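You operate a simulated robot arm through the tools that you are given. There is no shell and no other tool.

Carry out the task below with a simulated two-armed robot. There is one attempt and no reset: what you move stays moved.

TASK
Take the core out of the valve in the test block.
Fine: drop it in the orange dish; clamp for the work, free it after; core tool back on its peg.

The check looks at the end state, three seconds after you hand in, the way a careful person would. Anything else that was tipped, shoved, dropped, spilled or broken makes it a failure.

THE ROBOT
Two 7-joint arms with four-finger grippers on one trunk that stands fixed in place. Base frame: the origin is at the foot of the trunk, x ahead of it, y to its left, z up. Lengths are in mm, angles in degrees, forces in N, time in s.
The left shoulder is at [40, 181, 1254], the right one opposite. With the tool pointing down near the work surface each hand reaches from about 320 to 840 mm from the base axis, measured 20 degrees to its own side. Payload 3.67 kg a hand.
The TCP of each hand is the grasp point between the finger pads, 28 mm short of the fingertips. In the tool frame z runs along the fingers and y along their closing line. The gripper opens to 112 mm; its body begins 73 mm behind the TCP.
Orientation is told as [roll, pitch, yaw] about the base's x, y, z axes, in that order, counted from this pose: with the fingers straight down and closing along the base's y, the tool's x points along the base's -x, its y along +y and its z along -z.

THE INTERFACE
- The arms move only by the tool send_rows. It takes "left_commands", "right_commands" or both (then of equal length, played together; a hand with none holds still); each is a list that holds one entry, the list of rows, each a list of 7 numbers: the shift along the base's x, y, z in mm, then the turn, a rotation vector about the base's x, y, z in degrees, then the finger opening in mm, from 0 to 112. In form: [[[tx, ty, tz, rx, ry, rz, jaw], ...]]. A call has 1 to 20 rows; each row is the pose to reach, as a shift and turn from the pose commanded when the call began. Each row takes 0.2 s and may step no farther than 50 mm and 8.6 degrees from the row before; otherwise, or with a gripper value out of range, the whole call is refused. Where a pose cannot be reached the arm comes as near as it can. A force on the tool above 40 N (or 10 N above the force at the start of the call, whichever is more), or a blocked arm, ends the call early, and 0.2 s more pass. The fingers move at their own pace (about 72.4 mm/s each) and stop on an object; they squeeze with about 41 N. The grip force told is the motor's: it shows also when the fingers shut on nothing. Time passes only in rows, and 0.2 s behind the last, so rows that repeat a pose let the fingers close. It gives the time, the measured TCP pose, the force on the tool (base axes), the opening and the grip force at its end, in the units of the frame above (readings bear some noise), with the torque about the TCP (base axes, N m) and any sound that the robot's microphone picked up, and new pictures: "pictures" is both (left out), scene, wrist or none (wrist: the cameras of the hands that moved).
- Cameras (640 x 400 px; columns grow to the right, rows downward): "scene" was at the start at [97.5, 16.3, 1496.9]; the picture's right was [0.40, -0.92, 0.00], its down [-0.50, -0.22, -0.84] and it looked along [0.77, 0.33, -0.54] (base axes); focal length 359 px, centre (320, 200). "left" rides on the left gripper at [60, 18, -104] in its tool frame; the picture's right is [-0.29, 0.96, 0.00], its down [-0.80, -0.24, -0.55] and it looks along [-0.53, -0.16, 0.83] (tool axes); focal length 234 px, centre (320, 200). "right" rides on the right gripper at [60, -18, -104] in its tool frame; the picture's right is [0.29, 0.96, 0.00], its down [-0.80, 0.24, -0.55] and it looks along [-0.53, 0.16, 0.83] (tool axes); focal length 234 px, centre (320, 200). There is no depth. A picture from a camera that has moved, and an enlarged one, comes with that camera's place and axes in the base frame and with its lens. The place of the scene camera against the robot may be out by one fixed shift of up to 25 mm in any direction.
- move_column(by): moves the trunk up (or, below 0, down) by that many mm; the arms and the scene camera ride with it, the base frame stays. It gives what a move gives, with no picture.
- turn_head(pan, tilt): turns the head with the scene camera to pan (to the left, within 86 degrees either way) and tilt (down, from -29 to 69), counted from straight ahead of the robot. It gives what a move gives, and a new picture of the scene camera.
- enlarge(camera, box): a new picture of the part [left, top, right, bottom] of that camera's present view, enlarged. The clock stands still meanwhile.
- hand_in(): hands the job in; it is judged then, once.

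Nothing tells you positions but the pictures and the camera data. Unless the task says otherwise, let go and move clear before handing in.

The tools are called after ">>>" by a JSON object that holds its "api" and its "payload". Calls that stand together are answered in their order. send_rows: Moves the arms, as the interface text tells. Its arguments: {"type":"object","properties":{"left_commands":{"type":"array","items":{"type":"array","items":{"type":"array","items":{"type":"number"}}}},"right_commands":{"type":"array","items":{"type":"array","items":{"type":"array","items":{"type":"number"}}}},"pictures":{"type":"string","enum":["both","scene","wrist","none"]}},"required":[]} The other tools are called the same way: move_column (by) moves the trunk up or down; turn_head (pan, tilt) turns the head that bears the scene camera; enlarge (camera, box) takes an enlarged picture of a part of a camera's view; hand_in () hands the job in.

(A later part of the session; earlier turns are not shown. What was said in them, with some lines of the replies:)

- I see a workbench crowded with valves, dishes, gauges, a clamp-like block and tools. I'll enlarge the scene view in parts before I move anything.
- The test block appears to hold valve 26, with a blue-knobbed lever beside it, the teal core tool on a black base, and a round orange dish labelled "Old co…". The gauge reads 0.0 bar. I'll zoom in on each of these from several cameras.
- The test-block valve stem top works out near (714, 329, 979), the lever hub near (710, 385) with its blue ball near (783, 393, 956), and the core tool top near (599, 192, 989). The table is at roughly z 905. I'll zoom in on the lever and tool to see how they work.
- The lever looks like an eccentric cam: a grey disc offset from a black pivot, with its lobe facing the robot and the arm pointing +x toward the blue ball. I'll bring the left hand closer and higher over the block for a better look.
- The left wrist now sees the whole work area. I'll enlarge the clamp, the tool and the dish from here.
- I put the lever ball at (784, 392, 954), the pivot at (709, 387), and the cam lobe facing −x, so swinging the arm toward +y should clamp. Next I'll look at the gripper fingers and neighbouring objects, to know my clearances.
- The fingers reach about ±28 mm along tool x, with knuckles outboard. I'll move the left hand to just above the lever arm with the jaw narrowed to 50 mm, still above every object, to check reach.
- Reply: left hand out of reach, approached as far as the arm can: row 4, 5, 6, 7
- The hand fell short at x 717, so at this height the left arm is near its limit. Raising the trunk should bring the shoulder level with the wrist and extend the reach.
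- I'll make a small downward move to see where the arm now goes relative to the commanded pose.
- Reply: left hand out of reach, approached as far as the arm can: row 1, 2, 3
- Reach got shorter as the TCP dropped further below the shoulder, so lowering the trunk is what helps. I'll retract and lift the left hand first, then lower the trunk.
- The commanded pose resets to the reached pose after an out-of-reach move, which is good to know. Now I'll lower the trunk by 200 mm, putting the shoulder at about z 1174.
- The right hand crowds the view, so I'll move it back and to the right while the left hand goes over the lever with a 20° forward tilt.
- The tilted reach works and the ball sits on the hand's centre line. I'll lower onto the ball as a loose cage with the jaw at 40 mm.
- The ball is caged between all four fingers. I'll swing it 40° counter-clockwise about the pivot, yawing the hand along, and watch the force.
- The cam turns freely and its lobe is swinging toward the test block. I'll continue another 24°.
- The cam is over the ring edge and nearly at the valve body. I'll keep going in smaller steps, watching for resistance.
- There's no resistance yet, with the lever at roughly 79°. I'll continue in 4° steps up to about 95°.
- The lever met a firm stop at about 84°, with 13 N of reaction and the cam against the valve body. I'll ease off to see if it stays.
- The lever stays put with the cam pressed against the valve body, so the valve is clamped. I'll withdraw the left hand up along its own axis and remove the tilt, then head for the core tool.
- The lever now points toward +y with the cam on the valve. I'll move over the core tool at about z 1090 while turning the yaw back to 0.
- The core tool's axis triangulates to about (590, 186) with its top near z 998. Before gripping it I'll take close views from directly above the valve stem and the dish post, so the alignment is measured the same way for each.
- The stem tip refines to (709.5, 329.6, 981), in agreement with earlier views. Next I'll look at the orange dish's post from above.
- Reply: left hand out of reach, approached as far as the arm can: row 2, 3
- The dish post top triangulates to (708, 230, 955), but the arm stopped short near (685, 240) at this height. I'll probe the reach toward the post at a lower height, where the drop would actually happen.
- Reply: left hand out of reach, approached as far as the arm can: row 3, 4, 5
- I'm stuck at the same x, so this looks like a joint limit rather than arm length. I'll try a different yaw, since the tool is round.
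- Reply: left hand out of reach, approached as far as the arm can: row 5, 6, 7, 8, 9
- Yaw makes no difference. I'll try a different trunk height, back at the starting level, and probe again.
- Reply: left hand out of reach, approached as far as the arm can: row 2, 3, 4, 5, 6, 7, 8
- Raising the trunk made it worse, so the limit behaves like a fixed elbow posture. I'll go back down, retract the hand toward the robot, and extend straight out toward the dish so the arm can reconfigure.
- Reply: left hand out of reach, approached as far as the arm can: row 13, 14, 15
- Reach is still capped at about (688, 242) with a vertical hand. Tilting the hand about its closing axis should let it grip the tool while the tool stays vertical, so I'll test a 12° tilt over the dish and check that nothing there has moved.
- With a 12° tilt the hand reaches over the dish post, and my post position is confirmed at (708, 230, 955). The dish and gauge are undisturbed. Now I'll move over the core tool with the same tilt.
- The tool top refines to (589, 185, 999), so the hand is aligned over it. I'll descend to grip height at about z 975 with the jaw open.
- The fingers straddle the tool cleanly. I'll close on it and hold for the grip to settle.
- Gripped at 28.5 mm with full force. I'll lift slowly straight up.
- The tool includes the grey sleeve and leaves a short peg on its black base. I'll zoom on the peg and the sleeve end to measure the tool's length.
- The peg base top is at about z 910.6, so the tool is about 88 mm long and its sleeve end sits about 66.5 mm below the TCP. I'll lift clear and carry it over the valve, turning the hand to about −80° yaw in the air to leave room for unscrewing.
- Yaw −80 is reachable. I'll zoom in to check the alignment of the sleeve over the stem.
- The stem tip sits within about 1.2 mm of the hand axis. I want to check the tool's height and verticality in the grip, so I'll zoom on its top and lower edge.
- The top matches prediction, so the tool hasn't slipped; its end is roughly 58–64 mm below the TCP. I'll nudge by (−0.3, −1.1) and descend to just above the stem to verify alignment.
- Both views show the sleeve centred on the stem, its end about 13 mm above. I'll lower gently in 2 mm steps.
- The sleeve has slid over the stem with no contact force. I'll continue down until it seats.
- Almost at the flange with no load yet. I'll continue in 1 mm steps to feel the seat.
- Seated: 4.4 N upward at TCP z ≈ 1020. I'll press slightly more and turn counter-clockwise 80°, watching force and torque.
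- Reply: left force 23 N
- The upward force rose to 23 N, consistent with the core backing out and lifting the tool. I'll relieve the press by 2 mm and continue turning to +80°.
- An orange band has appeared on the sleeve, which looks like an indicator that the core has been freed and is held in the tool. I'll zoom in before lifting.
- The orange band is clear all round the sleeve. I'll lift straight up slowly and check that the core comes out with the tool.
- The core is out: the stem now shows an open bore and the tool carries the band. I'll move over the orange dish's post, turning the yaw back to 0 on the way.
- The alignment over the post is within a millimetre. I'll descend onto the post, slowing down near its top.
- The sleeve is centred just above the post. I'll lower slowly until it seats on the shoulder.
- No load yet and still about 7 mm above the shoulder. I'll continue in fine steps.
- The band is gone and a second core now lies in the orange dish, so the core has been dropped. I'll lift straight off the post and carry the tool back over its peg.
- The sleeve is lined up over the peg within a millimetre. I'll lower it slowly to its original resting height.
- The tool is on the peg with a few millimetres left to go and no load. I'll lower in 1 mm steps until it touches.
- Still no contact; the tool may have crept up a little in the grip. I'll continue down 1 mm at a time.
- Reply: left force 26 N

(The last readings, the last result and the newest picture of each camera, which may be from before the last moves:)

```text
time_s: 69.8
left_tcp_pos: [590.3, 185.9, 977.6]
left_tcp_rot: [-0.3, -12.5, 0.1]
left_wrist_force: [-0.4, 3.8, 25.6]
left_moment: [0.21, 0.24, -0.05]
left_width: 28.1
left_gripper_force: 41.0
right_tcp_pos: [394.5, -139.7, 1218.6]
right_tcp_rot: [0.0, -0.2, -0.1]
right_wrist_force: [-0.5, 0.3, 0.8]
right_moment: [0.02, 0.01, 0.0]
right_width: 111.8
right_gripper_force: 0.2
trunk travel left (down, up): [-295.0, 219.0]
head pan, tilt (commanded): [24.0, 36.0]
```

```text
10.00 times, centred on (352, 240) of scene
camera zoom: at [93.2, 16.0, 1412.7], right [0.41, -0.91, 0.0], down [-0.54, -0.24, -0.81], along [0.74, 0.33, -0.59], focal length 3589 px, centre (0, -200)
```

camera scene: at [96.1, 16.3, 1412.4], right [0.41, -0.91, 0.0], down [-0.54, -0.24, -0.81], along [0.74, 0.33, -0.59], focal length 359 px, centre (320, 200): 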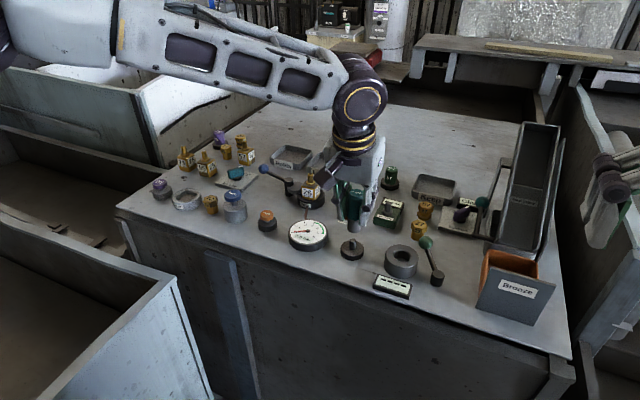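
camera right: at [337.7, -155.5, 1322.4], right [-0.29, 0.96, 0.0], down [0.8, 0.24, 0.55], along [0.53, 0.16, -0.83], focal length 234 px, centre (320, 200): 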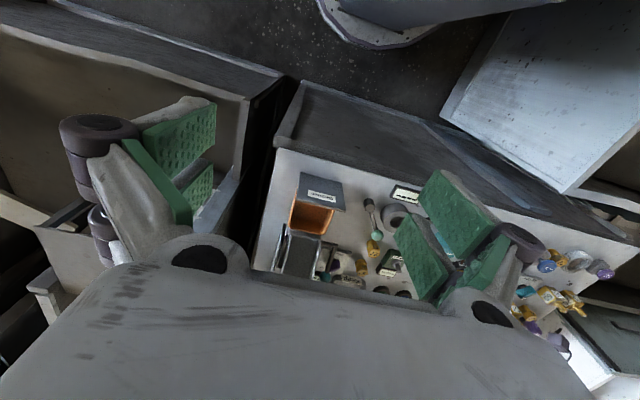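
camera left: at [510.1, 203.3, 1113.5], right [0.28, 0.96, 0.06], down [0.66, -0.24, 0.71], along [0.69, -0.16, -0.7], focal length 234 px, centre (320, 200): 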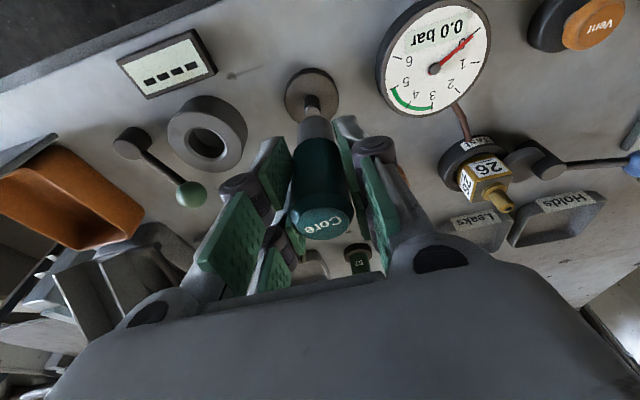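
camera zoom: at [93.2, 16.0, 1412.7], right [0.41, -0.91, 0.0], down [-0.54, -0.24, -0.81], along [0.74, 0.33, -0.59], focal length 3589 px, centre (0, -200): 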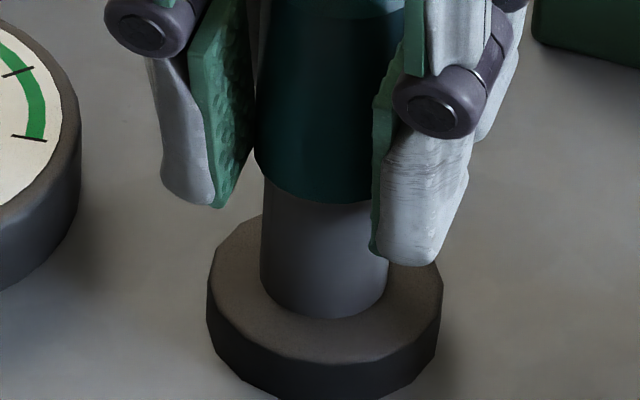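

Seated firmly on its base. I'll relieve the press by 2.7 mm, then open the jaw gently.

>>> {"api": "send_rows", "payload": {"left_commands": [[[0, 0, 1.5, 0, 0, 0, 15], [0, 0, 2.7, 0, 0, 0, 15], [0, 0, 2.7, 0, 0, 0, 15]]], "pictures": "none"}}

>>> {"api": "send_rows", "payload": {"left_commands": [[[0, 0, 0, 0, 0, 0, 30], [0, 0, 0, 0, 0, 0, 38], [0, 0, 0, 0, 0, 0, 48], [0, 0, 0, 0, 0, 0, 56], [0, 0, 0, 0, 0, 0, 56]]], "pictures": "wrist"}}

>>> {"api": "enlarge", "payload": {"camera": "scene", "box": [304, 190, 400, 260]}}

```text
time_s: 70.7
left_tcp_pos: [588.8, 185.3, 976.9]
left_tcp_rot: [-0.2, -12.2, 0.0]
left_wrist_force: [5.1, 2.2, 15.1]
left_moment: [0.01, -0.37, 0.02]
left_width: 28.1
left_gripper_force: 41.4
right_tcp_pos: [396.5, -139.0, 1217.0]
right_tcp_rot: [0.0, 0.0, -0.2]
right_wrist_force: [0.2, 0.4, -0.1]
right_moment: [-0.01, 0.03, 0.02]
right_width: 111.9
right_gripper_force: 0.0
trunk travel left (down, up): [-295.0, 219.0]
head pan, tilt (commanded): [24.0, 36.0]
```

```text
time_s: 71.8
left_tcp_pos: [590.6, 185.6, 974.8]
left_tcp_rot: [0.0, -12.2, 0.0]
left_wrist_force: [-0.7, -0.5, -1.1]
left_moment: [-0.04, 0.02, -0.01]
left_width: 55.8
left_gripper_force: 0.1
right_tcp_pos: [397.5, -140.1, 1217.2]
right_tcp_rot: [-0.1, 0.0, -0.1]
right_wrist_force: [-0.3, -0.1, -0.2]
right_moment: [-0.02, 0.02, 0.0]
right_width: 111.9
right_gripper_force: 0.1
trunk travel left (down, up): [-295.0, 219.0]
head pan, tilt (commanded): [24.0, 36.0]
camera left: at [510.0, 204.3, 1065.7], right [0.28, 0.96, 0.06], down [0.66, -0.24, 0.71], along [0.69, -0.16, -0.7], focal length 234 px, centre (320, 200)
```

left: 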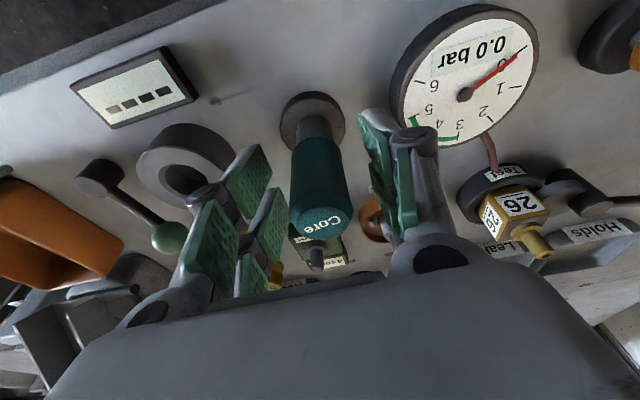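

```text
5.71 times, centred on (352, 225) of scene
camera zoom: at [95.8, 16.2, 1412.4], right [0.41, -0.91, 0.0], down [-0.54, -0.24, -0.81], along [0.74, 0.33, -0.59], focal length 2051 px, centre (137, 57)
```

zoom: 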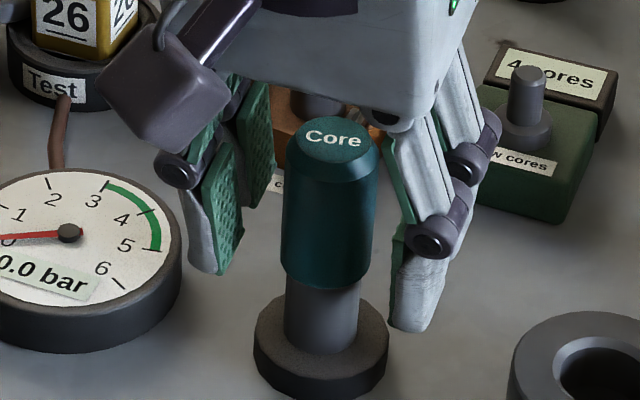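

The tool stands on its peg with the hand clear of it. I'll raise straight up, then move back over the clamp lever, yawing to 84° on the way to free it.

>>> {"api": "send_rows", "payload": {"left_commands": [[[0, 0, 20, 0, 0, 0, 56], [0, 0, 45, 0, 0, 0, 56], [0, 0, 75, 0, 0, 0, 56], [0, 0, 100, 0, 0, 0, 56], [11, 23, 100, 0, 0, 7.7, 56], [23, 45, 100, 0, 0, 15.3, 56], [34, 68, 100, 0, 0, 23, 56], [45, 90, 100, 0, 0, 30.6, 56], [56, 113, 100, 0, 0, 38.2, 56], [68, 136, 100, 0, 0, 45.8, 56], [79, 158, 100, 0, 0, 53.5, 56], [90, 181, 100, 0, 0, 61.1, 56], [101, 203, 100, 0, 0, 68.7, 56], [113, 226, 100, 0, 0, 76.4, 56], [124, 248.5, 100, 0, 0, 84, 56], [124, 248.5, 100, 0, 0, 84, 56]]], "pictures": "both"}}

>>> {"api": "enlarge", "payload": {"camera": "scene", "box": [304, 180, 400, 260]}}

>>> {"api": "enlarge", "payload": {"camera": "scene", "box": [240, 130, 368, 210]}}

```text
time_s: 75.2
left_tcp_pos: [716.2, 434.1, 1076.3]
left_tcp_rot: [-0.1, -12.2, 84.1]
left_wrist_force: [-1.0, 0.7, 0.1]
left_moment: [0.02, -0.03, 0.02]
left_width: 56.3
left_gripper_force: 0.1
right_tcp_pos: [397.9, -140.4, 1217.0]
right_tcp_rot: [0.0, 0.0, -0.1]
right_wrist_force: [-0.3, 0.0, 0.6]
right_moment: [0.03, 0.01, 0.01]
right_width: 112.2
right_gripper_force: 0.2
trunk travel left (down, up): [-295.0, 219.0]
head pan, tilt (commanded): [24.0, 36.0]
camera scene: at [95.2, 15.8, 1412.5], right [0.41, -0.91, 0.0], down [-0.54, -0.24, -0.81], along [0.74, 0.33, -0.59], focal length 359 px, centre (320, 200)
camera left: at [688.7, 355.3, 1165.4], right [-0.92, 0.38, 0.06], down [0.31, 0.63, 0.71], along [0.23, 0.67, -0.7], focal length 234 px, centre (320, 200)
```

scene: 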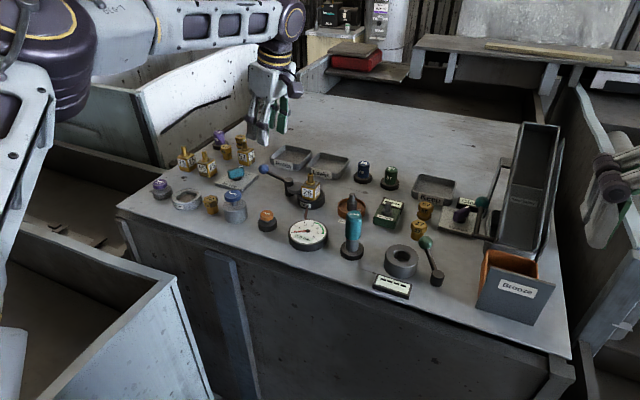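
left: 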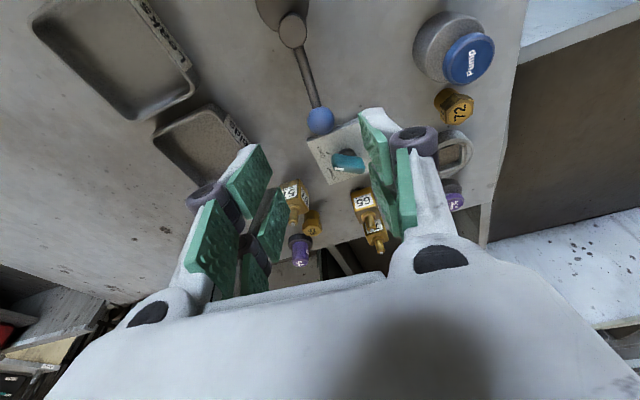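

```text
5.00 times, centred on (352, 220) of scene
camera zoom: at [95.2, 15.8, 1412.5], right [0.41, -0.91, 0.0], down [-0.54, -0.24, -0.81], along [0.74, 0.33, -0.59], focal length 1794 px, centre (160, 100)
```

zoom: 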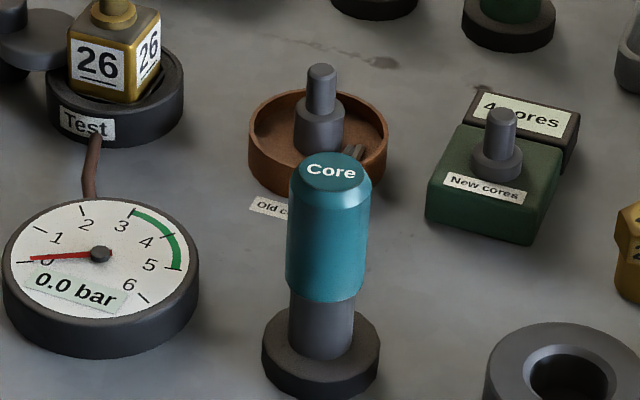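

```text
5.00 times, centred on (304, 170) of scene
camera zoom: at [95.2, 15.8, 1412.5], right [0.41, -0.91, 0.0], down [-0.54, -0.24, -0.81], along [0.74, 0.33, -0.59], focal length 1794 px, centre (400, 350)
```

zoom: 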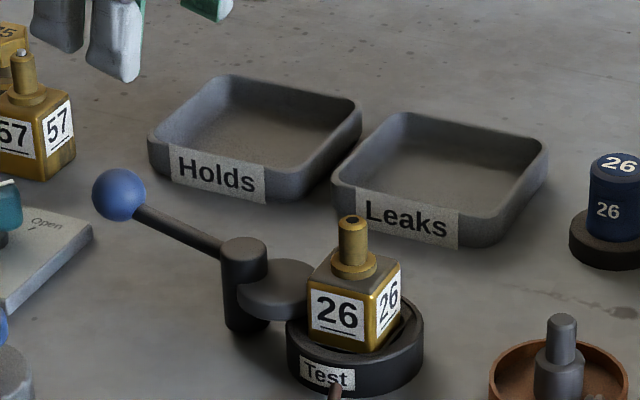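

The tool is upright on its peg, two cores are in the dish, and the lever ball is dead centre in the wrist view. I'll add 8° more tilt and come down above the ball.

>>> {"api": "send_rows", "payload": {"left_commands": [[[0, 0, -16, 2.7, -0.3, 0, 54], [-0.5, 0, -32, 5.3, -0.6, 0, 54], [-1, 0, -47, 8, -0.84, 0, 54], [-1, 0, -47, 8, -0.84, 0, 54]]], "pictures": "wrist"}}

```text
time_s: 76.2
left_tcp_pos: [713.8, 434.7, 1029.3]
left_tcp_rot: [-0.1, -20.4, 84.1]
left_wrist_force: [0.6, 0.1, 0.7]
left_moment: [0.03, 0.02, -0.02]
left_width: 53.7
left_gripper_force: 0.0
right_tcp_pos: [397.9, -138.5, 1216.8]
right_tcp_rot: [0.0, 0.0, -0.1]
right_wrist_force: [-0.4, -0.7, 0.4]
right_moment: [-0.02, -0.03, 0.02]
right_width: 112.0
right_gripper_force: 0.0
trunk travel left (down, up): [-295.0, 219.0]
head pan, tilt (commanded): [24.0, 36.0]
camera left: at [685.8, 344.9, 1106.8], right [-0.92, 0.37, 0.1], down [0.3, 0.53, 0.8], along [0.24, 0.76, -0.6], focal length 234 px, centre (320, 200)
```

left: 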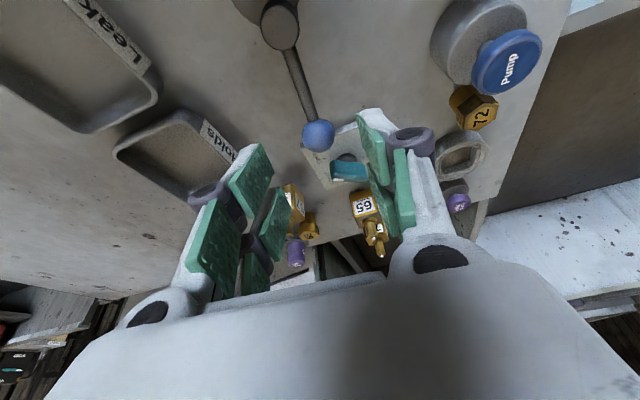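

The ball is still on the centre line. I'll approach along the hand axis to cage it.

>>> {"api": "send_rows", "payload": {"left_commands": [[[0.8, 8, -22, 0, 0, 0, 54], [1.7, 16, -44, 0, 0, 0, 52], [2.5, 23, -65, 0, 0, 0, 46], [2.5, 23, -65, 0, 0, 0, 42]]], "pictures": "wrist"}}

>>> {"api": "enlarge", "payload": {"camera": "scene", "box": [240, 130, 368, 210]}}

```text
time_s: 77.2
left_tcp_pos: [716.3, 456.6, 963.8]
left_tcp_rot: [-0.1, -20.2, 84.1]
left_wrist_force: [-0.3, 0.6, 0.6]
left_moment: [0.01, 0.01, 0.01]
left_width: 42.1
left_gripper_force: 0.0
right_tcp_pos: [395.9, -138.6, 1217.5]
right_tcp_rot: [-0.1, 0.0, -0.1]
right_wrist_force: [-0.7, -0.6, 0.2]
right_moment: [0.0, 0.0, 0.0]
right_width: 112.0
right_gripper_force: 0.0
trunk travel left (down, up): [-295.0, 219.0]
head pan, tilt (commanded): [24.0, 36.0]
camera left: at [687.4, 367.8, 1042.0], right [-0.92, 0.37, 0.1], down [0.3, 0.53, 0.8], along [0.24, 0.76, -0.6], focal length 234 px, centre (320, 200)
```

left: 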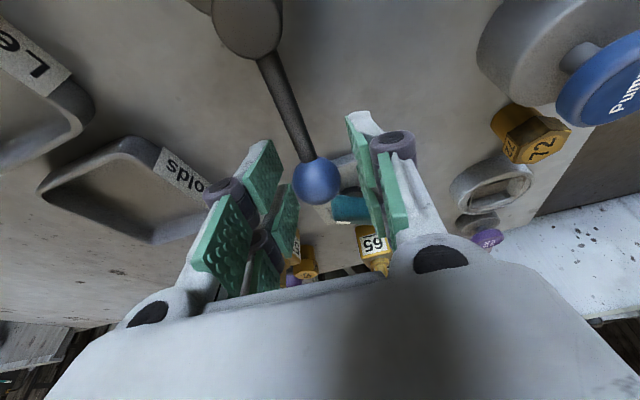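

```text
5.00 times, centred on (304, 170) of scene
camera zoom: at [95.7, 16.0, 1412.4], right [0.41, -0.91, 0.0], down [-0.54, -0.24, -0.81], along [0.74, 0.33, -0.59], focal length 1794 px, centre (400, 350)
```

zoom: 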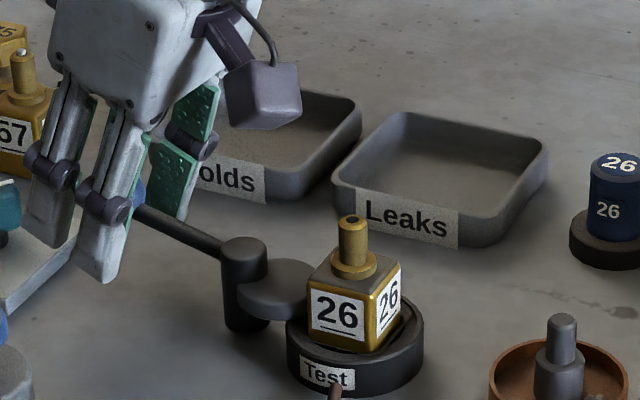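

Caged. I'll swing the lever back clockwise toward its original position, yawing the hand along with it.

>>> {"api": "send_rows", "payload": {"left_commands": [[[9.7, -1.8, 0, 0, 0, -8, 42], [19.1, -4.9, 0, 0, 0, -16, 42], [27.9, -9.2, 0, 0, 0, -24, 42], [36.1, -14.8, 0, 0, 0, -32, 42], [43.3, -21.4, 0, 0, 0, -40, 42], [49.6, -29, 0, 0, 0, -48, 42], [54.8, -37.4, 0, 0, 0, -56, 42], [58.8, -46.4, 0, 0, 0, -64, 42], [61.4, -55.9, 0, 0, 0, -72, 42], [61.4, -55.9, 0, 0, 0, -72, 42]]], "pictures": "wrist"}}

>>> {"api": "enlarge", "payload": {"camera": "scene", "box": [240, 130, 368, 210]}}

```text
time_s: 79.5
left_tcp_pos: [777.2, 401.6, 964.0]
left_tcp_rot: [-0.1, -20.2, 11.8]
left_wrist_force: [-0.2, -0.1, -0.5]
left_moment: [-0.02, 0.01, 0.02]
left_width: 41.9
left_gripper_force: 0.1
right_tcp_pos: [397.8, -138.5, 1217.5]
right_tcp_rot: [-0.1, 0.1, -0.1]
right_wrist_force: [-0.4, -0.4, -0.1]
right_moment: [0.0, -0.04, 0.0]
right_width: 111.8
right_gripper_force: 0.1
trunk travel left (down, up): [-295.0, 219.0]
head pan, tilt (commanded): [24.0, 36.0]
camera left: at [683.0, 399.8, 1041.2], right [0.07, 0.99, 0.1], down [0.59, -0.12, 0.8], along [0.8, 0.0, -0.6], focal length 234 px, centre (320, 200)
```

left: 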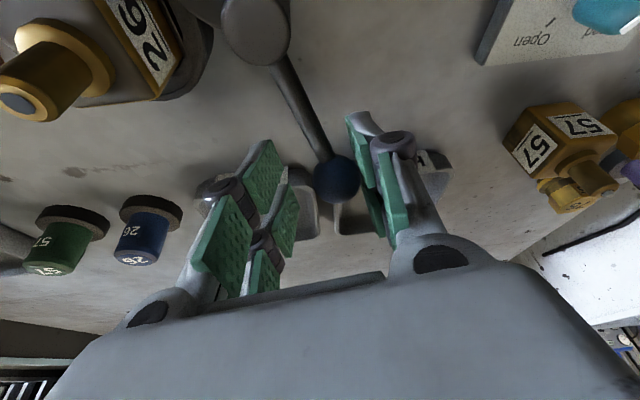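

```text
5.00 times, centred on (304, 170) of scene
camera zoom: at [95.8, 16.3, 1412.4], right [0.41, -0.91, 0.0], down [-0.54, -0.24, -0.81], along [0.74, 0.33, -0.59], focal length 1794 px, centre (400, 350)
```

zoom: 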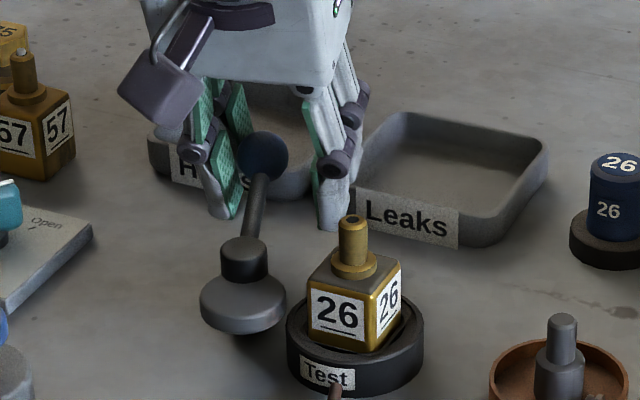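

The lever is freed from the valve and nearly back. I'll carry it the last few degrees to its original stop.

>>> {"api": "send_rows", "payload": {"left_commands": [[[0.9, -4.8, 0, 0, 0, -4, 42], [1.4, -9.7, 0, 0, 0, -8, 42], [1.5, -12.2, 0, 0, 0, -10, 42], [1.5, -14.7, 0, 0, 0, -12, 42], [1.5, -14.7, 0, 0, 0, -12, 42]]], "pictures": "wrist"}}

>>> {"api": "enlarge", "payload": {"camera": "scene", "box": [240, 130, 368, 210]}}

```text
time_s: 80.7
left_tcp_pos: [778.4, 387.6, 965.4]
left_tcp_rot: [-0.1, -20.3, 0.0]
left_wrist_force: [-0.4, 0.2, -0.4]
left_moment: [0.0, -0.04, 0.02]
left_width: 42.2
left_gripper_force: 0.3
right_tcp_pos: [397.1, -139.0, 1217.7]
right_tcp_rot: [0.1, 0.0, -0.1]
right_wrist_force: [0.0, -1.5, -0.6]
right_moment: [-0.01, 0.0, 0.01]
right_width: 111.9
right_gripper_force: 0.1
trunk travel left (down, up): [-295.0, 219.0]
head pan, tilt (commanded): [24.0, 36.0]
camera left: at [686.3, 405.2, 1041.5], right [0.27, 0.96, 0.1], down [0.56, -0.24, 0.8], along [0.79, -0.16, -0.6], focal length 234 px, centre (320, 200)
```

left: 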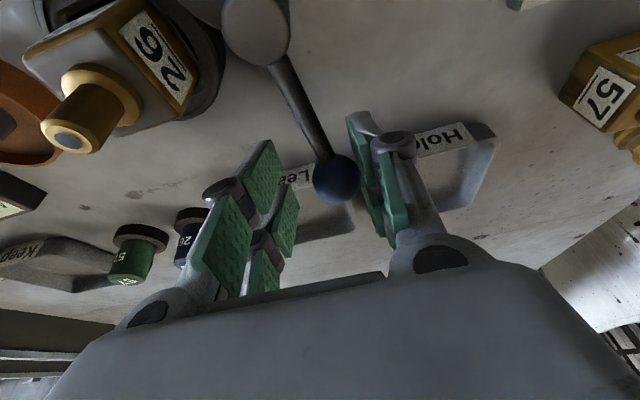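

```text
5.00 times, centred on (304, 170) of scene
camera zoom: at [95.8, 16.3, 1412.4], right [0.41, -0.91, 0.0], down [-0.54, -0.24, -0.81], along [0.74, 0.33, -0.59], focal length 1794 px, centre (400, 350)
```

zoom: 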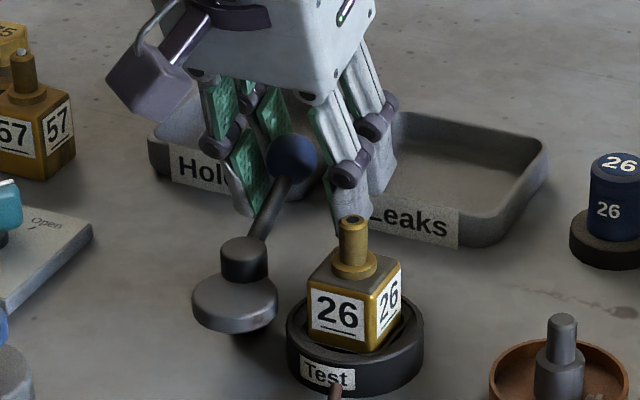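

The cam and ball are within a couple of degrees of their starting pose. One last small nudge to the stop.

>>> {"api": "send_rows", "payload": {"left_commands": [[[0, -1.3, 0, 0, 0, -1, 42], [0, -2.6, 0, 0, 0, -2, 42], [0, -3.6, 0, 0, 0, -3, 42], [0, -3.6, 0, 0, 0, -3, 42]]], "pictures": "wrist"}}

>>> {"api": "enlarge", "payload": {"camera": "scene", "box": [240, 130, 368, 210]}}

```text
time_s: 81.7
left_tcp_pos: [778.5, 383.5, 964.7]
left_tcp_rot: [0.0, -20.3, -3.0]
left_wrist_force: [-0.5, 1.3, 0.8]
left_moment: [0.01, -0.02, 0.0]
left_width: 42.4
left_gripper_force: 0.1
right_tcp_pos: [395.7, -139.3, 1217.7]
right_tcp_rot: [0.0, 0.0, -0.1]
right_wrist_force: [-0.3, 0.3, -0.7]
right_moment: [0.01, 0.0, 0.05]
right_width: 112.2
right_gripper_force: 0.1
trunk travel left (down, up): [-295.0, 219.0]
head pan, tilt (commanded): [24.0, 36.0]
camera left: at [687.6, 406.2, 1041.4], right [0.32, 0.94, 0.1], down [0.54, -0.27, 0.8], along [0.78, -0.2, -0.6], focal length 234 px, centre (320, 200)
```

left: 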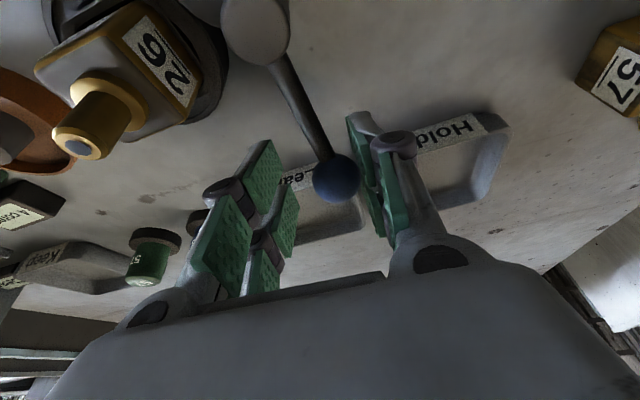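

```text
5.00 times, centred on (304, 170) of scene
camera zoom: at [95.8, 16.3, 1412.4], right [0.41, -0.91, 0.0], down [-0.54, -0.24, -0.81], along [0.74, 0.33, -0.59], focal length 1794 px, centre (400, 350)
```

zoom: 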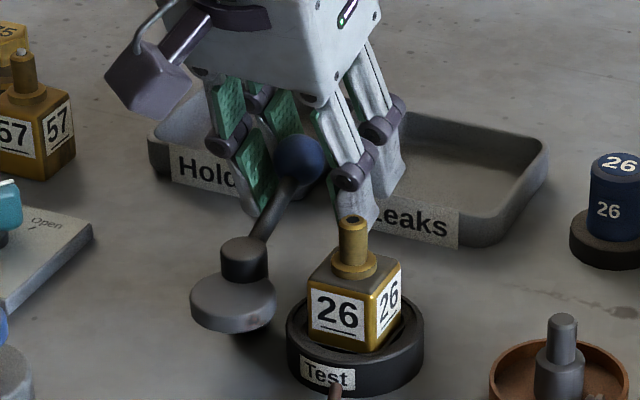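

The lever is back at its original free position. I'll open slightly, withdraw along the hand axis, then retreat and level the hand.

>>> {"api": "send_rows", "payload": {"left_commands": [[[0, 3, 0, 0, 0, 0, 50], [0, 3, 0, 0, 0, 0, 56], [-9, 3, 24, 0, 0, 0, 56], [-18, 3, 48, 0, 0, 0, 56], [-27, 3, 74, 0, 0, 0, 56], [-50, 3, 100, 0, 5, 0, 60], [-85, 5, 120, 0, 10, 0, 60], [-125, 10, 135, 0, 15, 0, 60], [-170, 15, 150, 0, 20, 0, 60], [-210, 25, 165, 0, 20, 0, 60], [-250, 40, 180, 0, 20, 0, 60], [-290, 55, 190, 0, 20, 0, 60], [-290, 55, 190, 0, 20, 0, 60]]], "pictures": "both"}}

>>> {"api": "enlarge", "payload": {"camera": "scene", "box": [256, 140, 384, 220]}}

>>> {"api": "enlarge", "payload": {"camera": "scene", "box": [312, 190, 392, 240]}}

>>> {"api": "enlarge", "payload": {"camera": "scene", "box": [140, 120, 300, 240]}}

>>> {"api": "enlarge", "payload": {"camera": "scene", "box": [340, 140, 600, 320]}}

```text
time_s: 84.5
left_tcp_pos: [486.7, 436.9, 1153.6]
left_tcp_rot: [-1.1, -0.1, -2.8]
left_wrist_force: [-0.5, 0.2, -1.0]
left_moment: [0.02, 0.0, 0.01]
left_width: 59.9
left_gripper_force: 0.1
right_tcp_pos: [398.0, -140.3, 1217.1]
right_tcp_rot: [0.0, 0.0, 0.0]
right_wrist_force: [-0.6, 0.0, -0.5]
right_moment: [-0.01, 0.01, 0.0]
right_width: 112.0
right_gripper_force: 0.1
trunk travel left (down, up): [-295.0, 219.0]
head pan, tilt (commanded): [24.0, 36.0]
camera scene: at [97.0, 15.5, 1412.3], right [0.41, -0.91, 0.0], down [-0.54, -0.24, -0.81], along [0.74, 0.33, -0.59], focal length 359 px, centre (320, 200)
camera left: at [427.9, 459.7, 1258.1], right [0.34, 0.94, -0.02], down [0.78, -0.27, 0.56], along [0.52, -0.2, -0.83], focal length 234 px, centre (320, 200)
```

scene: 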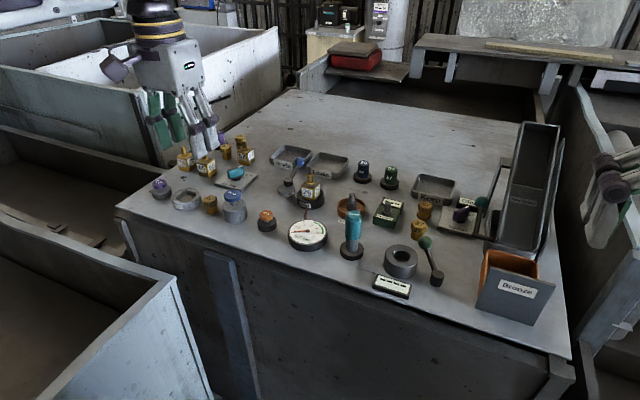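
left: 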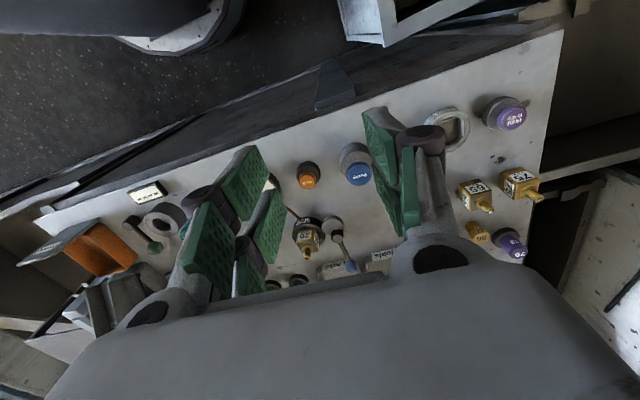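

```text
5.00 times, centred on (320, 180) of scene
camera zoom: at [97.0, 15.5, 1412.3], right [0.41, -0.91, 0.0], down [-0.54, -0.24, -0.81], along [0.74, 0.33, -0.59], focal length 1794 px, centre (320, 300)
```

zoom: 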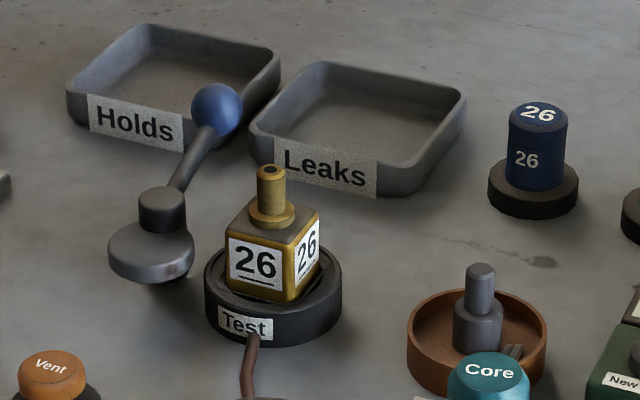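

```text
8.00 times, centred on (352, 215) of scene
camera zoom: at [97.0, 15.5, 1412.3], right [0.41, -0.91, 0.0], down [-0.54, -0.24, -0.81], along [0.74, 0.33, -0.59], focal length 2871 px, centre (64, 80)
```

zoom: 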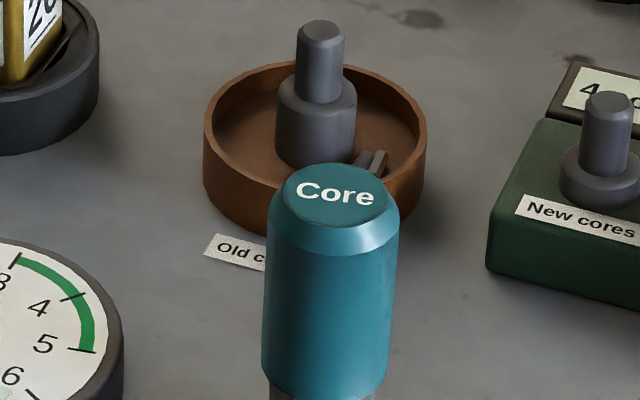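

```text
3.33 times, centred on (220, 180) of scene
camera zoom: at [97.0, 15.5, 1412.3], right [0.41, -0.91, 0.0], down [-0.54, -0.24, -0.81], along [0.74, 0.33, -0.59], focal length 1196 px, centre (653, 267)
```

zoom: 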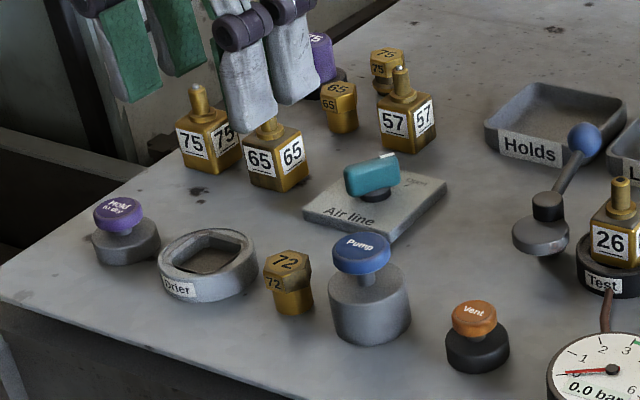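

```text
2.22 times, centred on (470, 230) of scene
camera zoom: at [97.0, 15.5, 1412.3], right [0.41, -0.91, 0.0], down [-0.54, -0.24, -0.81], along [0.74, 0.33, -0.59], focal length 798 px, centre (-13, 133)
```

zoom: 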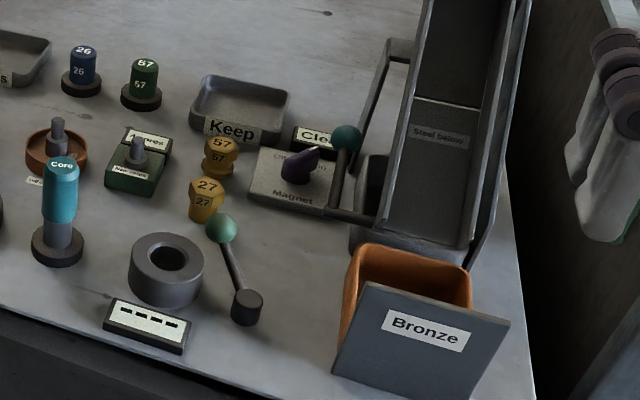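

Everything looks in place: valve bore open, lever free, two cores in the dish, tool on its peg. One last close check of the tool's seat and the valve before handing in.

>>> {"api": "enlarge", "payload": {"camera": "scene", "box": [320, 220, 384, 265]}}

>>> {"api": "enlarge", "payload": {"camera": "scene", "box": [280, 165, 344, 210]}}

>>> {"api": "enlarge", "payload": {"camera": "left", "box": [280, 200, 376, 280]}}

```text
8.89 times, centred on (352, 242) of scene
camera zoom: at [97.0, 15.5, 1412.3], right [0.41, -0.91, 0.0], down [-0.54, -0.24, -0.81], along [0.74, 0.33, -0.59], focal length 3190 px, centre (36, -178)
```

zoom: 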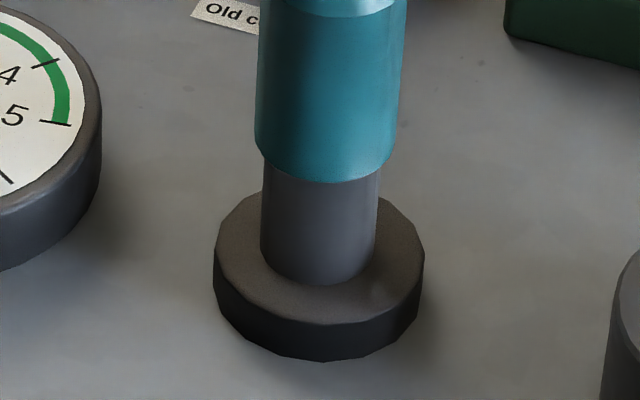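

```text
8.89 times, centred on (312, 188) of scene
camera zoom: at [97.0, 15.5, 1412.3], right [0.41, -0.91, 0.0], down [-0.54, -0.24, -0.81], along [0.74, 0.33, -0.59], focal length 3190 px, centre (391, 311)
```

zoom: 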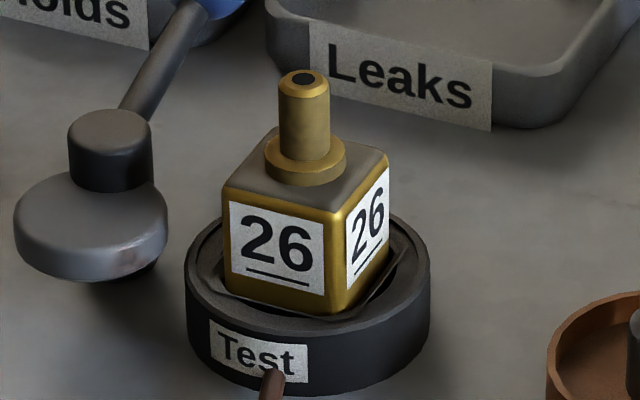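

```text
5.00 times, centred on (328, 240) of left
camera zoom: at [427.9, 459.7, 1258.1], right [0.34, 0.94, -0.02], down [0.78, -0.27, 0.56], along [0.52, -0.2, -0.83], focal length 1171 px, centre (280, 0)
```

zoom: 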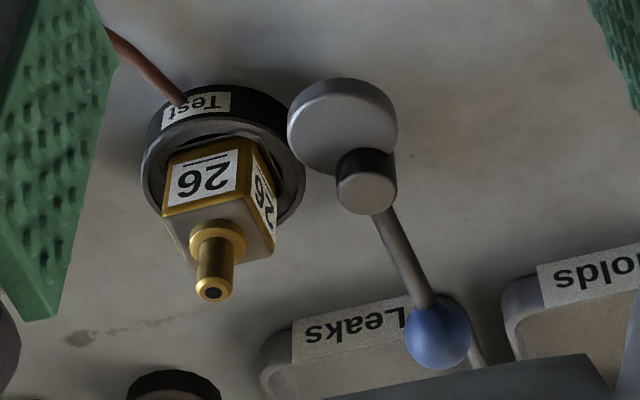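

The tool sits flush on its base, the valve is in place with its bore empty, and the clamp lever is back where it started. The core lies in the orange dish and both hands are clear, so I'm handing in.

>>> {"api": "hand_in", "payload": {}}

```text
The job is handed in.
```

The core is out of valve 26 in the test block and lying in the orange "Old cores" dish. I've handed the job in, but no verdict has come back.

- **Clamp:** I swung the blue-knobbed lever over to hold the valve for the work. Afterwards I swung it back to where it started.
- **Core:** I turned the core tool counter-clockwise on the stem and lifted the core out. The gauge had read 0.0 bar beforehand. Pressing the tool onto the dish's post released the core. There was already one old core in the dish, so it now holds two.
- **Core tool:** It is back on its peg, seated flush on its base.
- **Everything else:** Nothing looked moved or tipped in the last pictures. While I was testing the reach, a trunk move brought the left fingers down close to the dish. No contact force showed, and the dish looked undisturbed.

Both hands are clear of the bench. The trunk is 80 mm lower than at the start, and I left it there.
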